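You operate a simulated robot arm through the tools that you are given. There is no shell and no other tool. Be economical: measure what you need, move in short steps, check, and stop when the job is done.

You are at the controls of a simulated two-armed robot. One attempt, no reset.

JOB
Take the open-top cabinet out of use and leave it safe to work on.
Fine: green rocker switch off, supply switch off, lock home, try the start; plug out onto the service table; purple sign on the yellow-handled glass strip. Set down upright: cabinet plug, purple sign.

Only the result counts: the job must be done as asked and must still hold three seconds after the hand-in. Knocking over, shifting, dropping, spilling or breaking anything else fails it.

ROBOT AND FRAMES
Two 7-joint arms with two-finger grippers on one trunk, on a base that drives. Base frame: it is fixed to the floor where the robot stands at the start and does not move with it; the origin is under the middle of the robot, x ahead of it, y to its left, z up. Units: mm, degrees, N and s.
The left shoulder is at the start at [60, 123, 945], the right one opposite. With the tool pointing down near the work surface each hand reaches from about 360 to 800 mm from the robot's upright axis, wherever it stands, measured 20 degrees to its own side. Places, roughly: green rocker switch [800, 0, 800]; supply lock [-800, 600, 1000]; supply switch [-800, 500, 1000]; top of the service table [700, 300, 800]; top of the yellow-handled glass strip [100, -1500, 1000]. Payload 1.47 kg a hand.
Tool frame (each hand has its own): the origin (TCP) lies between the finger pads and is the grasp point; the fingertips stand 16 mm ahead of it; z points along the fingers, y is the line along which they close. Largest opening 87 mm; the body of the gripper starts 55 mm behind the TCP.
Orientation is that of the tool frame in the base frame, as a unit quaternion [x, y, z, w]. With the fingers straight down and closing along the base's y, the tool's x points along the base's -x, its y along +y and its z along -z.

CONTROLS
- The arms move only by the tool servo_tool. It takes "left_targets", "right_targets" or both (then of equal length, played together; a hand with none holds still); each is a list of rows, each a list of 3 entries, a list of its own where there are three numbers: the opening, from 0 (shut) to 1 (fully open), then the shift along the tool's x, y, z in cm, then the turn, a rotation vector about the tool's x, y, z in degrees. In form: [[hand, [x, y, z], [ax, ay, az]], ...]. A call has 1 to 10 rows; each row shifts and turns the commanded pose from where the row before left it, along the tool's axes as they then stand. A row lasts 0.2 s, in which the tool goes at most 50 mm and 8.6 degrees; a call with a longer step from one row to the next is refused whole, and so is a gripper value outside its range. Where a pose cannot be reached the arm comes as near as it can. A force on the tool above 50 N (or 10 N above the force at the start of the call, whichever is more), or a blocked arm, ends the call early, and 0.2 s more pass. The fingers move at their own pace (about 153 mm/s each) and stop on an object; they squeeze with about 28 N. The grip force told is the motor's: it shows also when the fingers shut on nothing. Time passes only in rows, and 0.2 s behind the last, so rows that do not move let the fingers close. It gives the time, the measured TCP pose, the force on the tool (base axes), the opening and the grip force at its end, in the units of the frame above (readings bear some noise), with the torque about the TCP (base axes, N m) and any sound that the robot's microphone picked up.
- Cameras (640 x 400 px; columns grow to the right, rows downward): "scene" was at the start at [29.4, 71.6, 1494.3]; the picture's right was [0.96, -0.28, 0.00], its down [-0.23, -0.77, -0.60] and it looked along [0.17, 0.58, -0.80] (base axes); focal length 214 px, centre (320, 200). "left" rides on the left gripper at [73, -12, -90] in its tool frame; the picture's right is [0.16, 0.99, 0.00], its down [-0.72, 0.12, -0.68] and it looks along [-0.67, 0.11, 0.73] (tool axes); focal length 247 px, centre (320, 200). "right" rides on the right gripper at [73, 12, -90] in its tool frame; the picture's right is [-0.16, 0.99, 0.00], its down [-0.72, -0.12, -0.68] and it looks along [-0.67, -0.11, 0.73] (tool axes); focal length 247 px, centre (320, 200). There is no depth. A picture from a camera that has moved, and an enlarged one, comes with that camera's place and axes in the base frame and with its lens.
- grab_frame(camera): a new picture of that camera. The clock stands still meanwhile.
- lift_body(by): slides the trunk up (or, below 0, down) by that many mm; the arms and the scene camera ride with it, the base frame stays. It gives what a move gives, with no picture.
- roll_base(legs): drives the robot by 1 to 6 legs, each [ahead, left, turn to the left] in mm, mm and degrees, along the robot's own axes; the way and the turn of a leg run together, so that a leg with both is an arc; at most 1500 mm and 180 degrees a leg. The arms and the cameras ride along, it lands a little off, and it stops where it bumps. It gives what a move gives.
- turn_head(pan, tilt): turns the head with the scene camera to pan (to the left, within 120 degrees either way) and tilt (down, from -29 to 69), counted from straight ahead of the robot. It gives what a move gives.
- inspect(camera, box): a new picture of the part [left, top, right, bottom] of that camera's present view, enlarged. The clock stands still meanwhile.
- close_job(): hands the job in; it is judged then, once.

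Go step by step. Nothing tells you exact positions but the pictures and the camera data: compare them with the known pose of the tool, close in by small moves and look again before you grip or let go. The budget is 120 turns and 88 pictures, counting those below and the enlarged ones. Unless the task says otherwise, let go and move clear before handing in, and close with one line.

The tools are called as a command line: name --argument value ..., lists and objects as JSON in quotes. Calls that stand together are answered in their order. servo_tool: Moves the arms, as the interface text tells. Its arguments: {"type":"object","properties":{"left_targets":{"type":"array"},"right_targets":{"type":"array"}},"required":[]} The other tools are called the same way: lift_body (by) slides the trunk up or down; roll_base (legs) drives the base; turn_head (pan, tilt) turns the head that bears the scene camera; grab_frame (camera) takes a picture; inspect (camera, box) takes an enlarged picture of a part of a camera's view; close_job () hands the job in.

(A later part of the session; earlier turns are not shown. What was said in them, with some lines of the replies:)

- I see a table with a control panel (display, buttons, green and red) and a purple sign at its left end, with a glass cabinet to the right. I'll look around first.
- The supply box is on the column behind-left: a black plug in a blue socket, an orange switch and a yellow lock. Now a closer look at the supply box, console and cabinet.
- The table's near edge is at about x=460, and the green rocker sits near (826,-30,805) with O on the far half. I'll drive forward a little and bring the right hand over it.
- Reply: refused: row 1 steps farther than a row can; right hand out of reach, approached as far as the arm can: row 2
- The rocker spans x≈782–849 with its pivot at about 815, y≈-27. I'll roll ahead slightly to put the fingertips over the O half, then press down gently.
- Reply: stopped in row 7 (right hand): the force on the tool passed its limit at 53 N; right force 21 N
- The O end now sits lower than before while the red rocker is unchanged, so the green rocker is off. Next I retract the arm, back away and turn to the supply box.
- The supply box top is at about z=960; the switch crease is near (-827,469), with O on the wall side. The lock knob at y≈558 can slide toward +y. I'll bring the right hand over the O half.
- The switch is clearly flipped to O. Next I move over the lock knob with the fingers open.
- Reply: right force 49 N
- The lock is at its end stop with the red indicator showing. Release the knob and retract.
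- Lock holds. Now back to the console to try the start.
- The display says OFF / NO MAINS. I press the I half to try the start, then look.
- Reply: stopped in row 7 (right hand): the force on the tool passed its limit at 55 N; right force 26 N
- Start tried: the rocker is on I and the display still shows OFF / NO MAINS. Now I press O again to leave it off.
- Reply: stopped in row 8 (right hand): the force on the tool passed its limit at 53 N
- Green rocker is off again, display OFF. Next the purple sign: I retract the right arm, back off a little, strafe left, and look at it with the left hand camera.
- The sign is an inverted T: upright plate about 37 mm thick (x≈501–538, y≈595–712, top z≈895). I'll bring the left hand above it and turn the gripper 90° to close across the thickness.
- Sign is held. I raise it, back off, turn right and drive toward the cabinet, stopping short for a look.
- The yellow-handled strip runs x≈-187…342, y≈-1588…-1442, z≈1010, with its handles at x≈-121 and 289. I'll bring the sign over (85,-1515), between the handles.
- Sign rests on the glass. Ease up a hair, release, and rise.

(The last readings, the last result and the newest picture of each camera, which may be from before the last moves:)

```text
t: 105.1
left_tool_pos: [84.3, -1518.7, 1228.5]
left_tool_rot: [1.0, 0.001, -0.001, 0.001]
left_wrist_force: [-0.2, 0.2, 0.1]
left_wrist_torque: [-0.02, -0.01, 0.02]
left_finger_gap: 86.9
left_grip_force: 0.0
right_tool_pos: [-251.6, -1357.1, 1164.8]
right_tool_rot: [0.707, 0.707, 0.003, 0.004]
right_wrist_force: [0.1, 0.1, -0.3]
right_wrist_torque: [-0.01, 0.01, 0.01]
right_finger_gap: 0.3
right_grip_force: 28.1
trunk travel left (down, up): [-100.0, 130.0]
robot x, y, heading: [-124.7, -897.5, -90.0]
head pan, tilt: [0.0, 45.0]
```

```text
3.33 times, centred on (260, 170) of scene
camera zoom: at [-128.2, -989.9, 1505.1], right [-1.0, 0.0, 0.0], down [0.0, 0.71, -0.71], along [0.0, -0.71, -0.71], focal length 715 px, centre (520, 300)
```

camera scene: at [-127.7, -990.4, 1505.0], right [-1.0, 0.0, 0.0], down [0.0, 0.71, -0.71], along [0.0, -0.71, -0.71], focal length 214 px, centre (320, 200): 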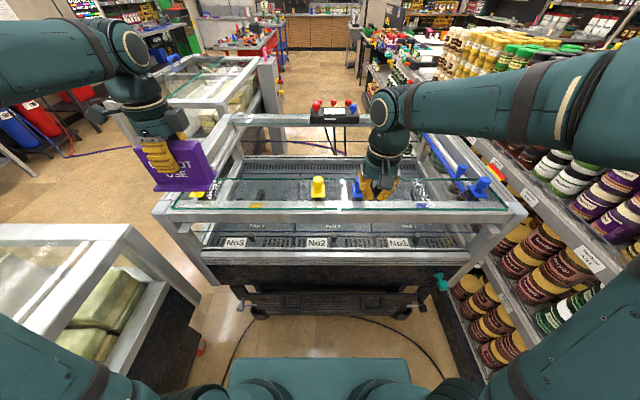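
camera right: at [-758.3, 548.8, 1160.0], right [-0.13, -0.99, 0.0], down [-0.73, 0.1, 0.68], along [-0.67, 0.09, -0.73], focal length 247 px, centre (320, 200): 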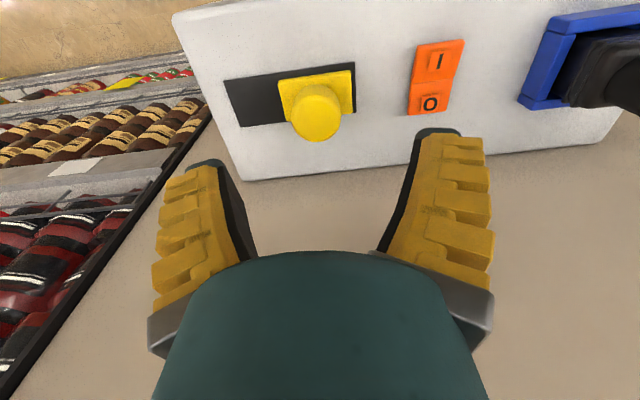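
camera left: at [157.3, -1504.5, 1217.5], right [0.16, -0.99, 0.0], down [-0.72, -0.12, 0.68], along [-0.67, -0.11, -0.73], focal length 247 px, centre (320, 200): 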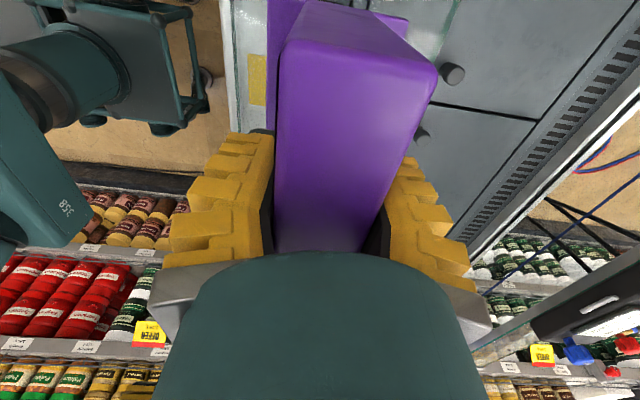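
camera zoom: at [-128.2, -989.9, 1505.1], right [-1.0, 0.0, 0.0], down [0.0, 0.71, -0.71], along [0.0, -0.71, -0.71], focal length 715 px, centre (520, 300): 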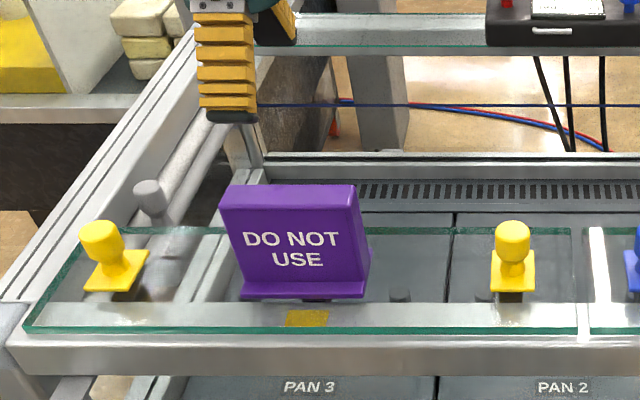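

Sign stands well. Now I retract the left arm and drive to the supply box for the plug.

servo_tool --left_targets '[[1, [0, -4, -0.8], [0, 0, 0]], [1, [0, -4, -0.8], [0, 0, 0]], [1, [0, -4, -0.8], [0, 0, 0]], [1, [0, -4, -0.8], [0, 0, 0]], [1, [0, -4, -0.8], [0, 0, 0]]]'

roll_base --legs '[[-700, 0, 0], [0, 0, -90], [90, 0, 0], [0, -570, 0]]'

turn_head --pan 5 --tilt 40

grab_frame --camera "scene"

```text
t: 106.3
left_tool_pos: [84.4, -1318.6, 1266.4]
left_tool_rot: [1.0, 0.002, 0.001, 0.001]
left_wrist_force: [-0.2, 0.0, 0.3]
left_wrist_torque: [-0.02, -0.02, 0.02]
left_finger_gap: 86.9
left_grip_force: 0.0
right_tool_pos: [-251.7, -1355.1, 1165.3]
right_tool_rot: [0.707, 0.707, 0.001, 0.005]
right_wrist_force: [0.7, -0.1, 0.2]
right_wrist_torque: [-0.03, 0.04, -0.04]
right_finger_gap: 0.1
right_grip_force: 28.3
trunk travel left (down, up): [-100.0, 130.0]
robot x, y, heading: [-129.1, -901.1, -89.8]
head pan, tilt: [0.0, 45.0]
```

```text
t: 119.8
left_tool_pos: [-633.2, 171.2, 1267.0]
left_tool_rot: [-0.703, 0.712, 0.001, 0.0]
left_wrist_force: [0.2, -0.4, -0.3]
left_wrist_torque: [0.01, 0.01, 0.0]
left_finger_gap: 87.1
left_grip_force: 0.0
right_tool_pos: [-665.3, 507.9, 1164.4]
right_tool_rot: [1.0, -0.008, -0.001, 0.003]
right_wrist_force: [0.5, -0.2, 0.3]
right_wrist_torque: [0.02, 0.0, 0.02]
right_finger_gap: 0.1
right_grip_force: 27.6
trunk travel left (down, up): [-100.0, 130.0]
robot x, y, heading: [-206.9, 370.8, 179.3]
head pan, tilt: [0.0, 45.0]
```

```text
t: 120.4
left_tool_pos: [-634.1, 171.6, 1267.2]
left_tool_rot: [-0.703, 0.712, 0.0, -0.001]
left_wrist_force: [0.4, -1.0, 0.3]
left_wrist_torque: [0.01, 0.01, 0.01]
left_finger_gap: 87.2
left_grip_force: 0.1
right_tool_pos: [-665.6, 509.0, 1164.4]
right_tool_rot: [1.0, -0.008, -0.001, 0.004]
right_wrist_force: [0.6, -0.2, -0.1]
right_wrist_torque: [-0.05, -0.01, 0.0]
right_finger_gap: 0.1
right_grip_force: 27.5
trunk travel left (down, up): [-100.0, 130.0]
robot x, y, heading: [-210.5, 376.3, 179.5]
head pan, tilt: [5.0, 40.0]
```

```text
26 pictures are left
camera scene: at [-307.0, 370.5, 1512.3], right [-0.07, 1.0, 0.0], down [0.64, 0.05, -0.77], along [-0.76, -0.06, -0.64], focal length 214 px, centre (320, 200)
```

scene: 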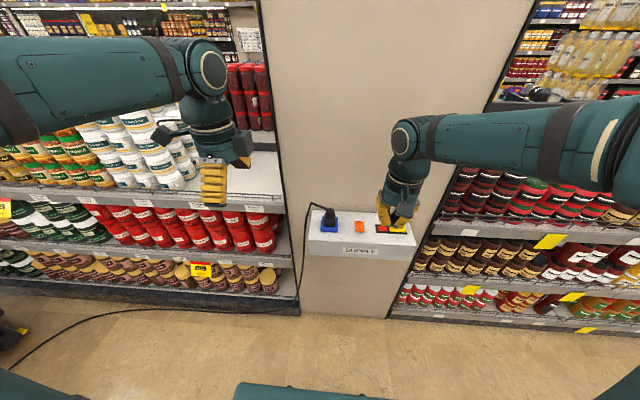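

inspect --camera "scene" --box '[300, 190, 380, 240]'

grab_frame --camera "left"

```text
8.00 times, centred on (340, 215) of scene
camera zoom: at [-307.0, 370.5, 1512.3], right [-0.07, 1.0, 0.0], down [0.64, 0.05, -0.77], along [-0.76, -0.06, -0.64], focal length 1716 px, centre (160, 80)
```

zoom: 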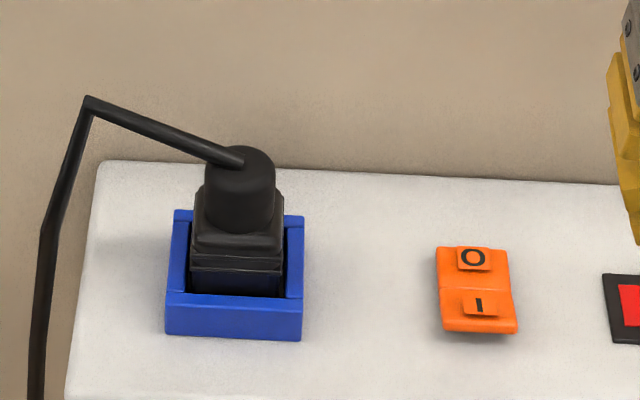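

```text
24 pictures are left
camera left: at [-623.0, 97.5, 1356.0], right [-0.99, -0.15, 0.0], down [-0.11, 0.73, 0.68], along [-0.1, 0.67, -0.73], focal length 247 px, centre (320, 200)
```

left: 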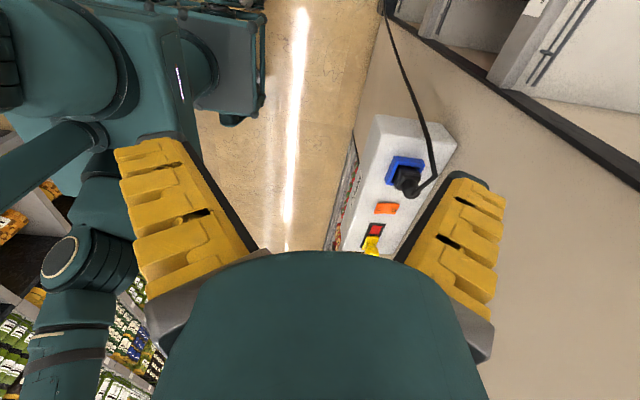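

servo_tool --left_targets '[[1, [-2.37, 2.58, 1.71], [0, 0, 0]], [1, [-2.37, 2.58, 1.71], [0, 0, 0]], [1, [-2.37, 2.58, 1.71], [0, 0, 0]], [1, [-2.37, 2.58, 1.71], [0, 0, 0]], [1, [-2.37, 2.58, 1.71], [0, 0, 0]], [1, [-2.37, 2.58, 1.71], [0, 0, 0]], [1, [-2.37, 2.58, 1.71], [0, 0, 0]], [1, [-2.37, 2.58, 1.71], [0, 0, 0]], [1, [0, 0, 0], [0, 0, -0.6]]]'

grab_frame --camera "left"

inspect --camera "scene" --box '[280, 160, 380, 240]'

```text
t: 122.4
left_tool_pos: [-837.0, 363.1, 1131.5]
left_tool_rot: [-0.707, 0.708, 0.0, 0.0]
left_wrist_force: [0.2, 0.5, 0.2]
left_wrist_torque: [0.02, -0.01, 0.04]
left_finger_gap: 86.8
left_grip_force: 0.0
right_tool_pos: [-665.1, 507.8, 1164.2]
right_tool_rot: [1.0, -0.008, -0.001, 0.003]
right_wrist_force: [-0.8, 0.3, 0.1]
right_wrist_torque: [-0.01, 0.02, -0.01]
right_finger_gap: 0.2
right_grip_force: 27.8
trunk travel left (down, up): [-100.0, 130.0]
robot x, y, heading: [-214.9, 377.1, 179.4]
head pan, tilt: [5.0, 40.0]
```

```text
23 pictures are left
camera left: at [-825.6, 288.7, 1220.0], right [-0.99, -0.16, 0.0], down [-0.11, 0.72, 0.68], along [-0.11, 0.67, -0.73], focal length 247 px, centre (320, 200)
```

left: 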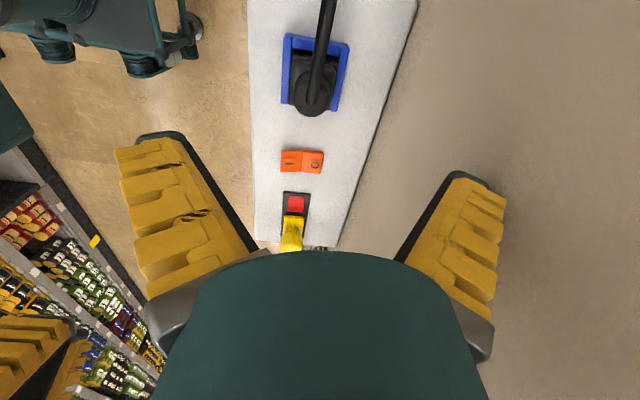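

```text
5.00 times, centred on (330, 200) of scene
camera zoom: at [-306.2, 370.0, 1512.4], right [-0.07, 1.0, 0.0], down [0.64, 0.05, -0.77], along [-0.76, -0.06, -0.64], focal length 1072 px, centre (270, 200)
```

zoom: 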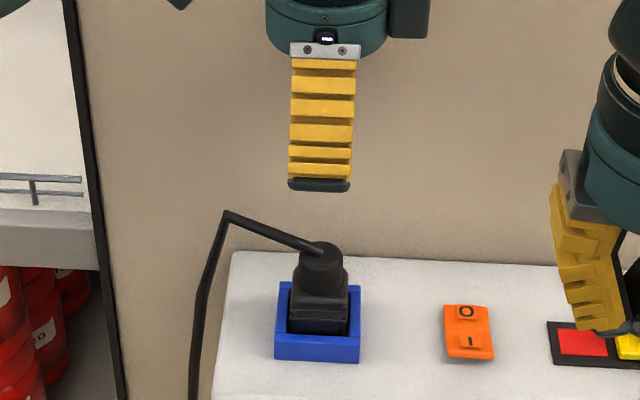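

The plug is at about (-831,364), collar z≈975–1006, top ≈1027. I descend with the fingers straddling it near and far.

servo_tool --left_targets '[[1, [-0.1, -0.6, 4], [0, 0, 0]], [1, [0, 0, 4], [0, 0, 0]], [1, [0, 0, 2.5], [0, 0, 0]], [1, [0, 0, 1.5], [0, 0, 0]], [1, [0, 0, 0.8], [0, 0, 0]], [1, [0, 0, 0], [0, 0, 0]]]'

inspect --camera "scene" --box '[280, 160, 380, 240]'

```text
t: 123.8
left_tool_pos: [-831.4, 363.6, 1003.2]
left_tool_rot: [-0.706, 0.708, 0.0, 0.0]
left_wrist_force: [-0.8, 0.2, 0.1]
left_wrist_torque: [-0.02, -0.01, -0.02]
left_finger_gap: 87.1
left_grip_force: 0.1
right_tool_pos: [-666.0, 507.3, 1163.3]
right_tool_rot: [1.0, -0.007, -0.001, 0.003]
right_wrist_force: [0.2, 0.5, 1.1]
right_wrist_torque: [-0.01, 0.03, -0.02]
right_finger_gap: 0.0
right_grip_force: 28.1
trunk travel left (down, up): [-100.0, 130.0]
robot x, y, heading: [-207.5, 377.0, 179.4]
head pan, tilt: [5.0, 40.0]
```

```text
5.00 times, centred on (330, 200) of scene
camera zoom: at [-307.0, 370.6, 1512.3], right [-0.07, 1.0, 0.0], down [0.64, 0.05, -0.77], along [-0.76, -0.06, -0.64], focal length 1072 px, centre (270, 200)
```

zoom: 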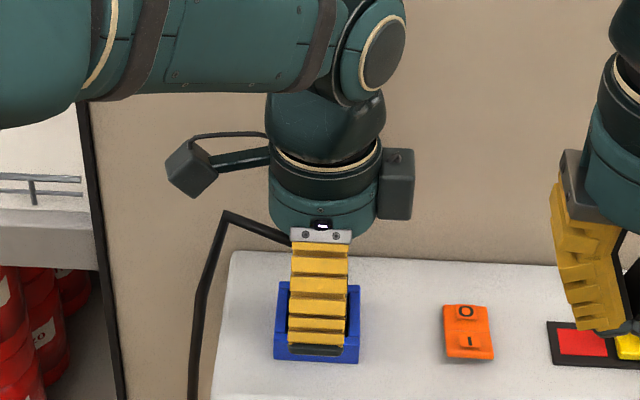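

servo_tool --left_targets '[[0, [0, 0, 0], [0, 0, 0]], [0, [0, 0, 0], [0, 0, 0]], [0, [0, 0, 0], [0, 0, 0]]]'

servo_tool --left_targets '[[0, [0, 0, -0.5], [0, 0, 0]], [0, [0, 0, -0.5], [0, 0, 0]], [0, [0, 0, -1], [0, 0, 0]], [0, [0, 0, -1], [0, 0, 0]], [0, [0, 0, -1.5], [0, 0, 0]], [0, [0, 0, -1.5], [0, 0, 0]], [0, [0, 0, 0], [0, 0, 0]]]'

inspect --camera "scene" --box '[280, 160, 380, 240]'

```text
t: 124.6
left_tool_pos: [-831.7, 365.6, 1003.1]
left_tool_rot: [-0.706, 0.708, 0.001, 0.0]
left_wrist_force: [0.4, -0.6, 5.6]
left_wrist_torque: [-0.04, 0.13, 0.0]
left_finger_gap: 32.0
left_grip_force: 27.6
right_tool_pos: [-665.7, 507.4, 1165.0]
right_tool_rot: [1.0, -0.008, -0.001, 0.003]
right_wrist_force: [-0.4, -0.3, 0.0]
right_wrist_torque: [-0.01, 0.02, -0.01]
right_finger_gap: 0.0
right_grip_force: 27.7
trunk travel left (down, up): [-100.0, 130.0]
robot x, y, heading: [-211.3, 376.6, 179.1]
head pan, tilt: [5.0, 40.0]
```

```text
t: 126.2
left_tool_pos: [-832.0, 365.2, 1063.9]
left_tool_rot: [-0.706, 0.708, 0.0, 0.0]
left_wrist_force: [0.5, -0.6, -1.2]
left_wrist_torque: [0.03, 0.06, -0.01]
left_finger_gap: 31.9
left_grip_force: 28.0
right_tool_pos: [-665.8, 508.6, 1163.6]
right_tool_rot: [1.0, -0.007, -0.001, 0.003]
right_wrist_force: [1.0, -1.3, -0.8]
right_wrist_torque: [0.01, -0.02, -0.02]
right_finger_gap: 0.0
right_grip_force: 27.8
trunk travel left (down, up): [-100.0, 130.0]
robot x, y, heading: [-208.4, 376.3, 179.3]
head pan, tilt: [5.0, 40.0]
```

```text
5.00 times, centred on (330, 200) of scene
camera zoom: at [-307.2, 370.6, 1512.3], right [-0.07, 1.0, 0.0], down [0.64, 0.05, -0.77], along [-0.76, -0.06, -0.64], focal length 1072 px, centre (270, 200)
```

zoom: 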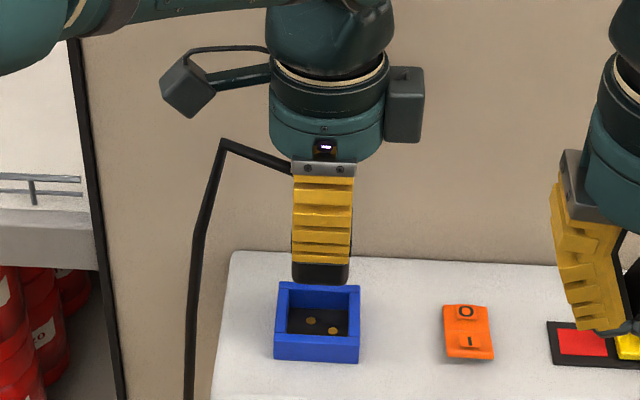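

Plug is out. Lift, retract, turn left and drive to the table's front strip.

servo_tool --left_targets '[[0, [0, 0, -4.5], [0, 0, 0]], [0, [0, 0, -4.5], [0, 0, 0]], [0, [0, -2, -4], [0, 0, 0]], [0, [0, -4, -1], [0, 0, 0]], [0, [0, -4, 0], [0, 0, 0]], [0, [0, -4, 0], [0, 0, 0]], [0, [0, -4, 0], [0, 0, 0]]]'

roll_base --legs '[[0, 0, 90]]'

turn_head --pan 20 --tilt 50

grab_frame --camera "scene"

```text
t: 127.8
left_tool_pos: [-650.4, 364.9, 1202.0]
left_tool_rot: [-0.707, 0.707, 0.0, 0.0]
left_wrist_force: [-0.8, 0.9, 0.0]
left_wrist_torque: [0.0, 0.0, 0.03]
left_finger_gap: 31.7
left_grip_force: 28.1
right_tool_pos: [-665.5, 507.9, 1165.1]
right_tool_rot: [1.0, -0.008, -0.001, 0.004]
right_wrist_force: [0.5, -0.1, 0.0]
right_wrist_torque: [-0.01, -0.01, 0.01]
right_finger_gap: 0.0
right_grip_force: 27.8
trunk travel left (down, up): [-100.0, 130.0]
robot x, y, heading: [-207.6, 376.0, 179.2]
head pan, tilt: [5.0, 40.0]
```

```text
t: 132.1
left_tool_pos: [-193.4, -64.9, 1201.9]
left_tool_rot: [1.0, 0.005, 0.0, 0.0]
left_wrist_force: [0.1, -0.6, -0.4]
left_wrist_torque: [0.0, -0.01, -0.01]
left_finger_gap: 32.0
left_grip_force: 27.9
right_tool_pos: [-336.6, -80.2, 1164.2]
right_tool_rot: [0.708, 0.706, 0.002, 0.003]
right_wrist_force: [-0.3, 0.0, -0.1]
right_wrist_torque: [0.01, 0.0, 0.0]
right_finger_gap: 0.1
right_grip_force: 28.3
trunk travel left (down, up): [-100.0, 130.0]
robot x, y, heading: [-207.5, 378.0, -89.7]
head pan, tilt: [5.0, 40.0]
```

```text
t: 132.8
left_tool_pos: [-193.0, -64.4, 1201.5]
left_tool_rot: [1.0, 0.005, 0.0, 0.0]
left_wrist_force: [0.4, -0.8, -1.3]
left_wrist_torque: [0.01, 0.02, -0.02]
left_finger_gap: 32.1
left_grip_force: 27.9
right_tool_pos: [-337.0, -82.3, 1165.3]
right_tool_rot: [0.708, 0.706, 0.002, 0.003]
right_wrist_force: [0.8, 0.0, -0.5]
right_wrist_torque: [0.03, 0.01, 0.02]
right_finger_gap: 0.1
right_grip_force: 27.6
trunk travel left (down, up): [-100.0, 130.0]
robot x, y, heading: [-213.1, 371.9, -90.0]
head pan, tilt: [20.0, 50.0]
```

```text
19 pictures are left
camera scene: at [-186.0, 294.3, 1498.2], right [-0.94, -0.34, 0.0], down [-0.26, 0.72, -0.64], along [0.22, -0.6, -0.77], focal length 214 px, centre (320, 200)
```

scene: 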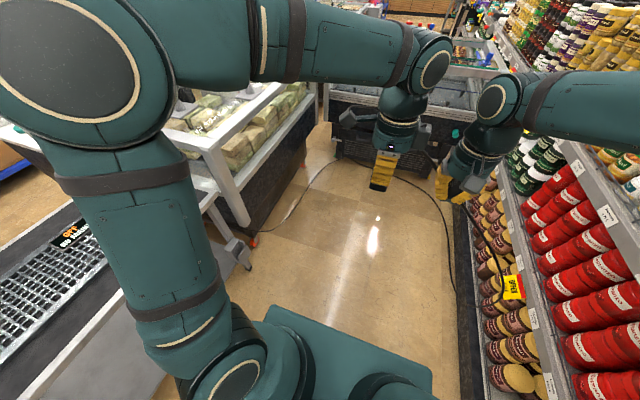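

inspect --camera "scene" --box '[330, 80, 550, 300]'

```text
1.82 times, centred on (440, 190) of scene
camera zoom: at [-186.0, 294.3, 1498.2], right [-0.94, -0.34, 0.0], down [-0.26, 0.72, -0.64], along [0.22, -0.6, -0.77], focal length 390 px, centre (102, 218)
```

zoom: 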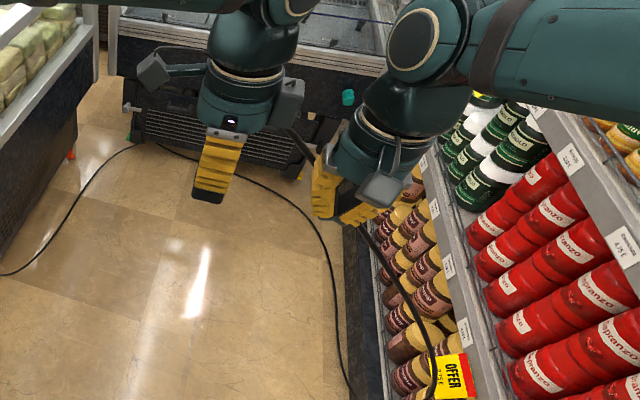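

roll_base --legs '[[0, 0, 90], [220, -180, 0]]'

turn_head --pan 15 --tilt 50

grab_frame --camera "scene"

```text
t: 138.9
left_tool_pos: [451.0, 221.9, 1201.2]
left_tool_rot: [0.699, 0.715, 0.0, 0.0]
left_wrist_force: [0.4, 0.1, -1.1]
left_wrist_torque: [0.0, 0.03, 0.02]
left_finger_gap: 31.7
left_grip_force: 28.3
right_tool_pos: [468.5, 79.1, 1164.0]
right_tool_rot: [-0.004, 1.0, 0.005, 0.001]
right_wrist_force: [0.1, -0.1, 1.0]
right_wrist_torque: [0.0, 0.01, 0.02]
right_finger_gap: 0.0
right_grip_force: 28.0
trunk travel left (down, up): [-100.0, 130.0]
robot x, y, heading: [10.4, 203.7, 0.6]
head pan, tilt: [20.0, 50.0]
```

```text
t: 139.6
left_tool_pos: [449.6, 222.3, 1202.4]
left_tool_rot: [0.699, 0.715, 0.0, 0.0]
left_wrist_force: [-0.3, -0.6, -1.6]
left_wrist_torque: [-0.02, 0.02, -0.02]
left_finger_gap: 31.8
left_grip_force: 28.3
right_tool_pos: [467.1, 77.9, 1162.7]
right_tool_rot: [-0.005, 1.0, 0.004, 0.0]
right_wrist_force: [-0.9, -0.5, 1.1]
right_wrist_torque: [-0.01, 0.02, -0.02]
right_finger_gap: 0.0
right_grip_force: 28.1
trunk travel left (down, up): [-100.0, 130.0]
robot x, y, heading: [13.9, 200.1, 0.7]
head pan, tilt: [15.0, 50.0]
```

```text
17 pictures are left
camera scene: at [91.7, 221.1, 1498.2], right [0.27, -0.96, 0.0], down [-0.74, -0.21, -0.64], along [0.62, 0.17, -0.77], focal length 214 px, centre (320, 200)
```

scene: 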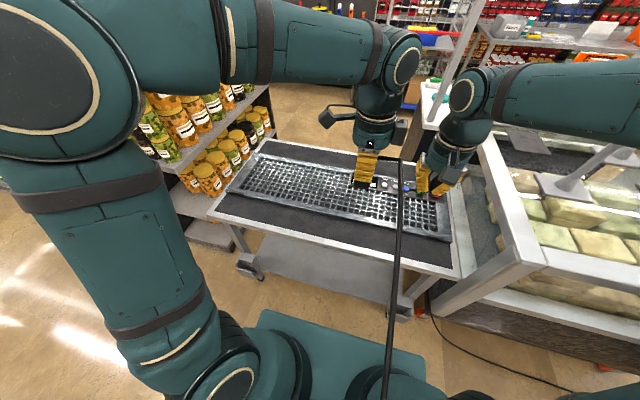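

Forces are nil; the cable trails freely. I lower the plug toward the table's clear front strip near (525,340).

servo_tool --left_targets '[[0, [1.69, 1.1, 3.86], [0, 0, 0]], [0, [1.69, 1.1, 3.86], [0, 0, 0]], [0, [1.69, 1.1, 3.86], [0, 0, 0]], [0, [1.69, 1.1, 3.86], [0, 0, 0]], [0, [1.69, 1.1, 3.86], [0, 0, 0]], [0, [1.69, 1.1, 3.86], [0, 0, 0]], [0, [1.69, 1.1, 3.86], [0, 0, 0]], [0, [0, 0, 0], [0, 0, 0]]]'

inspect --camera "scene" --box '[200, 130, 420, 280]'

grab_frame --camera "left"

```text
t: 141.4
left_tool_pos: [522.4, 341.9, 933.0]
left_tool_rot: [0.7, 0.714, 0.0, 0.001]
left_wrist_force: [0.2, 0.5, -1.3]
left_wrist_torque: [-0.03, -0.05, -0.01]
left_finger_gap: 31.6
left_grip_force: 28.2
right_tool_pos: [467.3, 77.2, 1164.9]
right_tool_rot: [-0.004, 1.0, 0.004, 0.002]
right_wrist_force: [0.1, -0.1, 0.0]
right_wrist_torque: [-0.02, -0.05, -0.01]
right_finger_gap: 0.1
right_grip_force: 28.0
trunk travel left (down, up): [-100.0, 130.0]
robot x, y, heading: [9.4, 197.8, 0.4]
head pan, tilt: [15.0, 50.0]
```

```text
2.67 times, centred on (310, 205) of scene
camera zoom: at [91.2, 220.7, 1498.2], right [0.27, -0.96, 0.0], down [-0.74, -0.21, -0.64], along [0.62, 0.17, -0.77], focal length 572 px, centre (347, 187)
```

zoom: 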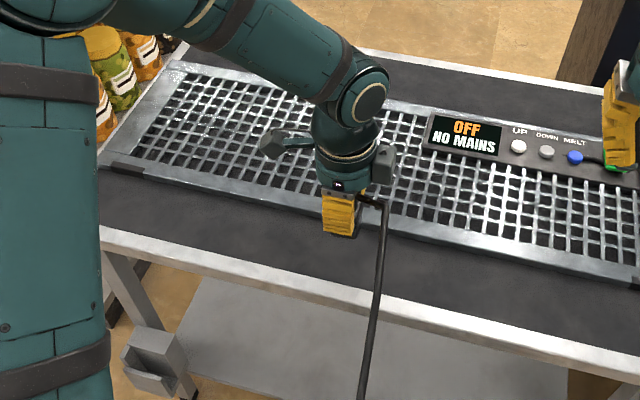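

```text
15 pictures are left
camera left: at [510.9, 413.4, 1020.4], right [0.98, 0.18, 0.0], down [0.13, -0.72, 0.68], along [0.12, -0.67, -0.73], focal length 247 px, centre (320, 200)
```

left: 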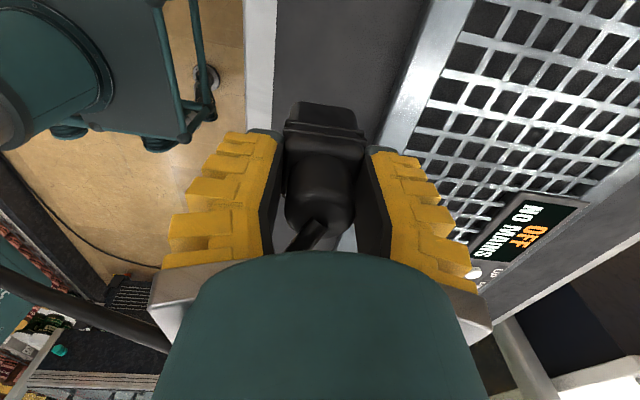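

servo_tool --left_targets '[[0, [0, 0.5, 3], [0, 0, 0]], [0, [0, 0, 2.5], [0, 0, 0]], [0, [0, 0, 1], [0, 0, 0]], [0, [0, 0, 0.5], [0, 0, 0]], [0, [0, 0, 0], [0, 0, 0]]]'

inspect --camera "scene" --box '[270, 180, 370, 260]'

```text
t: 142.6
left_tool_pos: [529.4, 342.3, 860.4]
left_tool_rot: [0.7, 0.714, 0.001, 0.0]
left_wrist_force: [-0.3, 0.1, -1.2]
left_wrist_torque: [0.02, 0.03, -0.02]
left_finger_gap: 31.7
left_grip_force: 28.0
right_tool_pos: [468.0, 77.4, 1165.2]
right_tool_rot: [-0.004, 1.0, 0.004, 0.001]
right_wrist_force: [0.4, -0.9, 0.3]
right_wrist_torque: [-0.01, 0.0, 0.01]
right_finger_gap: 0.0
right_grip_force: 27.5
trunk travel left (down, up): [-100.0, 130.0]
robot x, y, heading: [7.7, 201.1, 0.4]
head pan, tilt: [15.0, 50.0]
```

```text
5.00 times, centred on (320, 220) of scene
camera zoom: at [91.8, 221.0, 1498.2], right [0.27, -0.96, 0.0], down [-0.74, -0.21, -0.64], along [0.62, 0.17, -0.77], focal length 1072 px, centre (320, 100)
```

zoom: 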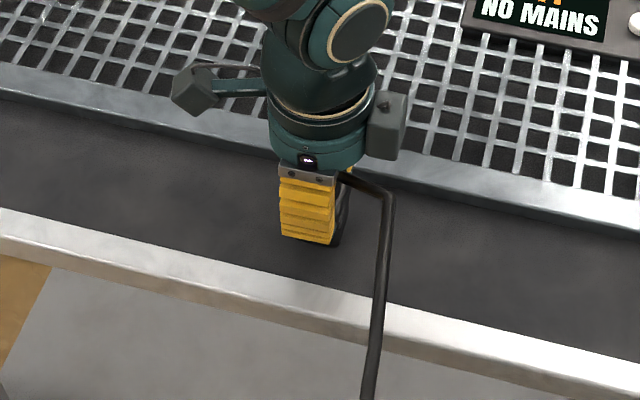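

servo_tool --left_targets '[[0, [0, 0, 0.3], [0, 0, 0]], [0, [0, 0, 0.3], [0, 0, 0]], [0, [0, 0, 0.3], [0, 0, 0]], [0, [0, 0, 0], [0, 0, 0]]]'

servo_tool --left_targets '[[0, [0, 0, 0.2], [0, 0, 0]], [0, [0, 0, 0.2], [0, 0, 0]], [0, [0, 0, 0], [0, 0, 0]]]'

```text
t: 143.6
left_tool_pos: [530.0, 341.8, 852.1]
left_tool_rot: [0.7, 0.715, 0.0, 0.0]
left_wrist_force: [-1.3, 1.2, 6.2]
left_wrist_torque: [0.01, -0.05, 0.0]
left_finger_gap: 31.9
left_grip_force: 28.1
right_tool_pos: [467.8, 79.2, 1165.3]
right_tool_rot: [-0.004, 1.0, 0.003, 0.001]
right_wrist_force: [0.5, -0.6, 0.5]
right_wrist_torque: [-0.01, 0.01, 0.05]
right_finger_gap: 0.0
right_grip_force: 27.9
trunk travel left (down, up): [-100.0, 130.0]
robot x, y, heading: [9.9, 203.3, 0.3]
head pan, tilt: [15.0, 50.0]
```

```text
t: 144.4
left_tool_pos: [530.1, 341.2, 849.2]
left_tool_rot: [0.7, 0.715, 0.0, 0.0]
left_wrist_force: [0.8, 0.4, 16.8]
left_wrist_torque: [-0.01, -0.03, -0.03]
left_finger_gap: 34.5
left_grip_force: 27.7
right_tool_pos: [466.4, 77.8, 1164.8]
right_tool_rot: [-0.004, 1.0, 0.005, 0.002]
right_wrist_force: [0.2, 0.8, 0.4]
right_wrist_torque: [-0.01, 0.03, 0.0]
right_finger_gap: 0.0
right_grip_force: 28.2
trunk travel left (down, up): [-100.0, 130.0]
robot x, y, heading: [10.2, 197.5, 0.4]
head pan, tilt: [15.0, 50.0]
```

The plug is standing on the table. Ease, release slowly, rise.

servo_tool --left_targets '[[0, [0, 0, -0.2], [0, 0, 0]], [0.5, [0, 0, 0], [0, 0, 0]], [1, [0, 0, 0], [0, 0, 0]], [1, [0, 0, 0], [0, 0, 0]], [1, [0, 0, -2], [0, 0, 0]], [1, [0, 0, -3], [0, 0, 0]], [1, [0, 0, -4], [0, 0, 0]], [1, [0, 0, -4.5], [0, 0, 0]], [1, [0, 0, -4.5], [0, 0, 0]]]'

inspect --camera "scene" --box '[240, 140, 440, 260]'

```text
t: 146.4
left_tool_pos: [527.8, 340.8, 1031.8]
left_tool_rot: [0.699, 0.715, 0.001, 0.0]
left_wrist_force: [-0.3, -0.3, -0.5]
left_wrist_torque: [0.0, -0.02, 0.02]
left_finger_gap: 87.0
left_grip_force: 0.1
right_tool_pos: [466.9, 78.1, 1165.6]
right_tool_rot: [-0.004, 1.0, 0.004, 0.001]
right_wrist_force: [-0.6, -0.1, -0.9]
right_wrist_torque: [-0.01, -0.01, -0.01]
right_finger_gap: 0.0
right_grip_force: 27.7
trunk travel left (down, up): [-100.0, 130.0]
robot x, y, heading: [9.8, 198.3, 0.7]
head pan, tilt: [15.0, 50.0]
```

```text
3.20 times, centred on (340, 200) of scene
camera zoom: at [90.9, 220.9, 1498.2], right [0.27, -0.96, 0.0], down [-0.74, -0.21, -0.64], along [0.62, 0.17, -0.77], focal length 686 px, centre (256, 200)
```

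zoom: 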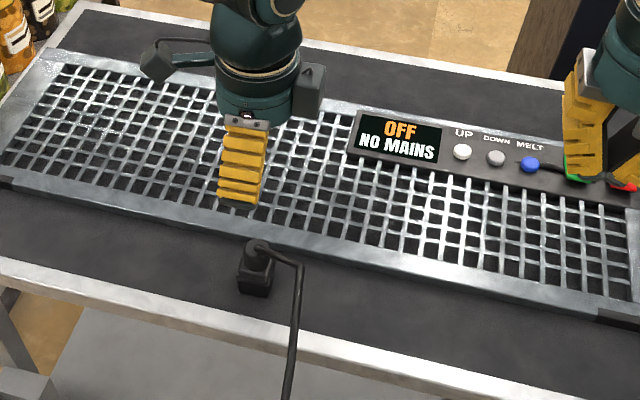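

Plug stands upright. A last check of the sign, rocker and supply box.

servo_tool --left_targets '[[1, [0, 0, -4.5], [0, 0, 0]], [1, [0, 0, -4.5], [0, 0, 0]], [1, [0, 0, -4.5], [0, 0, 0]], [1, [0, 0, 0], [0, 0, 0]]]'

turn_head --pan -88 --tilt 20

inspect --camera "scene" --box '[200, 130, 440, 280]'

turn_head --pan 120 --tilt 25

grab_frame --camera "scene"

turn_head --pan 0 --tilt 50

grab_frame --camera "scene"

```text
t: 147.4
left_tool_pos: [529.7, 341.6, 1164.8]
left_tool_rot: [0.7, 0.715, 0.0, 0.0]
left_wrist_force: [-0.1, 0.0, 0.9]
left_wrist_torque: [0.01, 0.01, -0.02]
left_finger_gap: 87.0
left_grip_force: 0.1
right_tool_pos: [468.9, 79.3, 1164.0]
right_tool_rot: [-0.004, 1.0, 0.004, 0.001]
right_wrist_force: [-0.4, -0.5, 0.7]
right_wrist_torque: [-0.03, 0.0, 0.02]
right_finger_gap: 0.0
right_grip_force: 28.7
trunk travel left (down, up): [-100.0, 130.0]
robot x, y, heading: [12.2, 199.6, 0.7]
head pan, tilt: [15.0, 50.0]
```

```text
t: 149.2
left_tool_pos: [528.1, 341.4, 1164.9]
left_tool_rot: [0.699, 0.715, 0.001, 0.0]
left_wrist_force: [0.5, -0.5, -0.3]
left_wrist_torque: [0.01, -0.02, 0.02]
left_finger_gap: 87.0
left_grip_force: 0.0
right_tool_pos: [467.1, 79.2, 1163.8]
right_tool_rot: [-0.004, 1.0, 0.003, 0.001]
right_wrist_force: [0.6, 0.2, -0.6]
right_wrist_torque: [-0.03, -0.01, -0.03]
right_finger_gap: 0.0
right_grip_force: 28.4
trunk travel left (down, up): [-100.0, 130.0]
robot x, y, heading: [10.6, 201.0, 0.7]
head pan, tilt: [-88.0, 20.0]
```

```text
2.67 times, centred on (320, 205) of scene
camera zoom: at [21.9, 107.3, 1543.7], right [-1.0, -0.05, 0.0], down [-0.02, 0.34, -0.94], along [0.04, -0.94, -0.34], focal length 572 px, centre (320, 187)
```

zoom: 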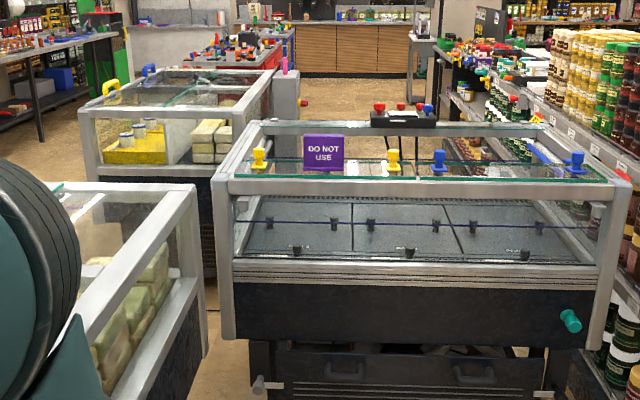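

```text
t: 152.2
left_tool_pos: [529.7, 340.9, 1165.5]
left_tool_rot: [0.699, 0.715, 0.0, 0.0]
left_wrist_force: [0.6, -0.1, -0.3]
left_wrist_torque: [0.03, -0.01, -0.01]
left_finger_gap: 87.1
left_grip_force: 0.1
right_tool_pos: [467.1, 79.4, 1164.9]
right_tool_rot: [-0.005, 1.0, 0.003, 0.002]
right_wrist_force: [0.0, -0.2, -0.5]
right_wrist_torque: [-0.02, 0.0, 0.02]
right_finger_gap: 0.1
right_grip_force: 28.2
trunk travel left (down, up): [-100.0, 130.0]
robot x, y, heading: [10.4, 198.2, 0.7]
head pan, tilt: [120.0, 25.0]
```

```text
11 pictures are left
camera scene: at [-29.3, 279.6, 1535.7], right [0.86, 0.51, 0.0], down [0.22, -0.36, -0.91], along [-0.46, 0.78, -0.42], focal length 214 px, centre (320, 200)
```

scene: 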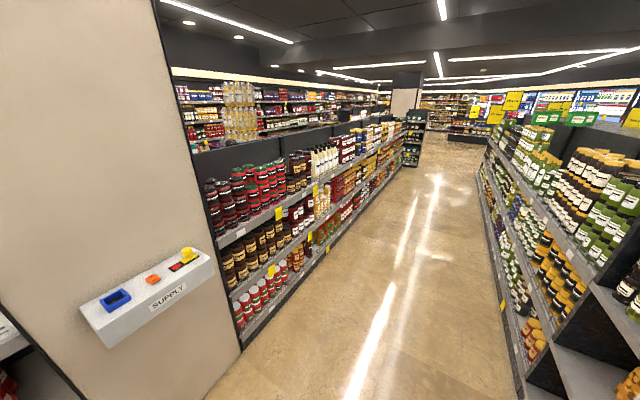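

```text
t: 154.2
left_tool_pos: [529.3, 341.7, 1165.6]
left_tool_rot: [0.7, 0.714, 0.0, -0.001]
left_wrist_force: [0.7, 0.1, 0.8]
left_wrist_torque: [0.03, 0.03, 0.02]
left_finger_gap: 86.8
left_grip_force: 0.1
right_tool_pos: [467.3, 78.1, 1165.3]
right_tool_rot: [-0.004, 1.0, 0.004, 0.001]
right_wrist_force: [-0.2, 0.2, 0.3]
right_wrist_torque: [0.01, 0.01, 0.01]
right_finger_gap: 0.0
right_grip_force: 27.7
trunk travel left (down, up): [-100.0, 130.0]
robot x, y, heading: [7.6, 198.7, 0.4]
head pan, tilt: [0.0, 50.0]
```

```text
10 pictures are left
camera scene: at [94.6, 201.2, 1498.2], right [0.01, -1.0, 0.0], down [-0.77, -0.01, -0.64], along [0.64, 0.01, -0.77], focal length 214 px, centre (320, 200)
```

scene: 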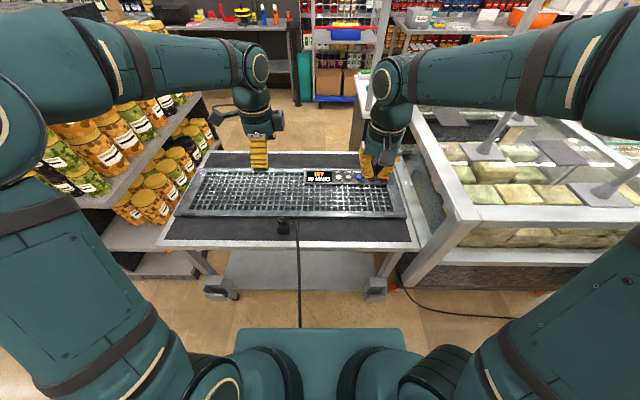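

All the checks hold: the sign is upright on the yellow-handled strip, the supply is off and locked, the plug is upright on the table and the rocker is off.

close_job

```text
The job is handed in.
```

The open-top cabinet is out of use and safe to work on. The green rocker and supply switch are off, the lock is home, and trying the start left the display on OFF / NO MAINS. The plug stands upright on the service table, and the purple sign stands upright on the yellow-handled glass strip.
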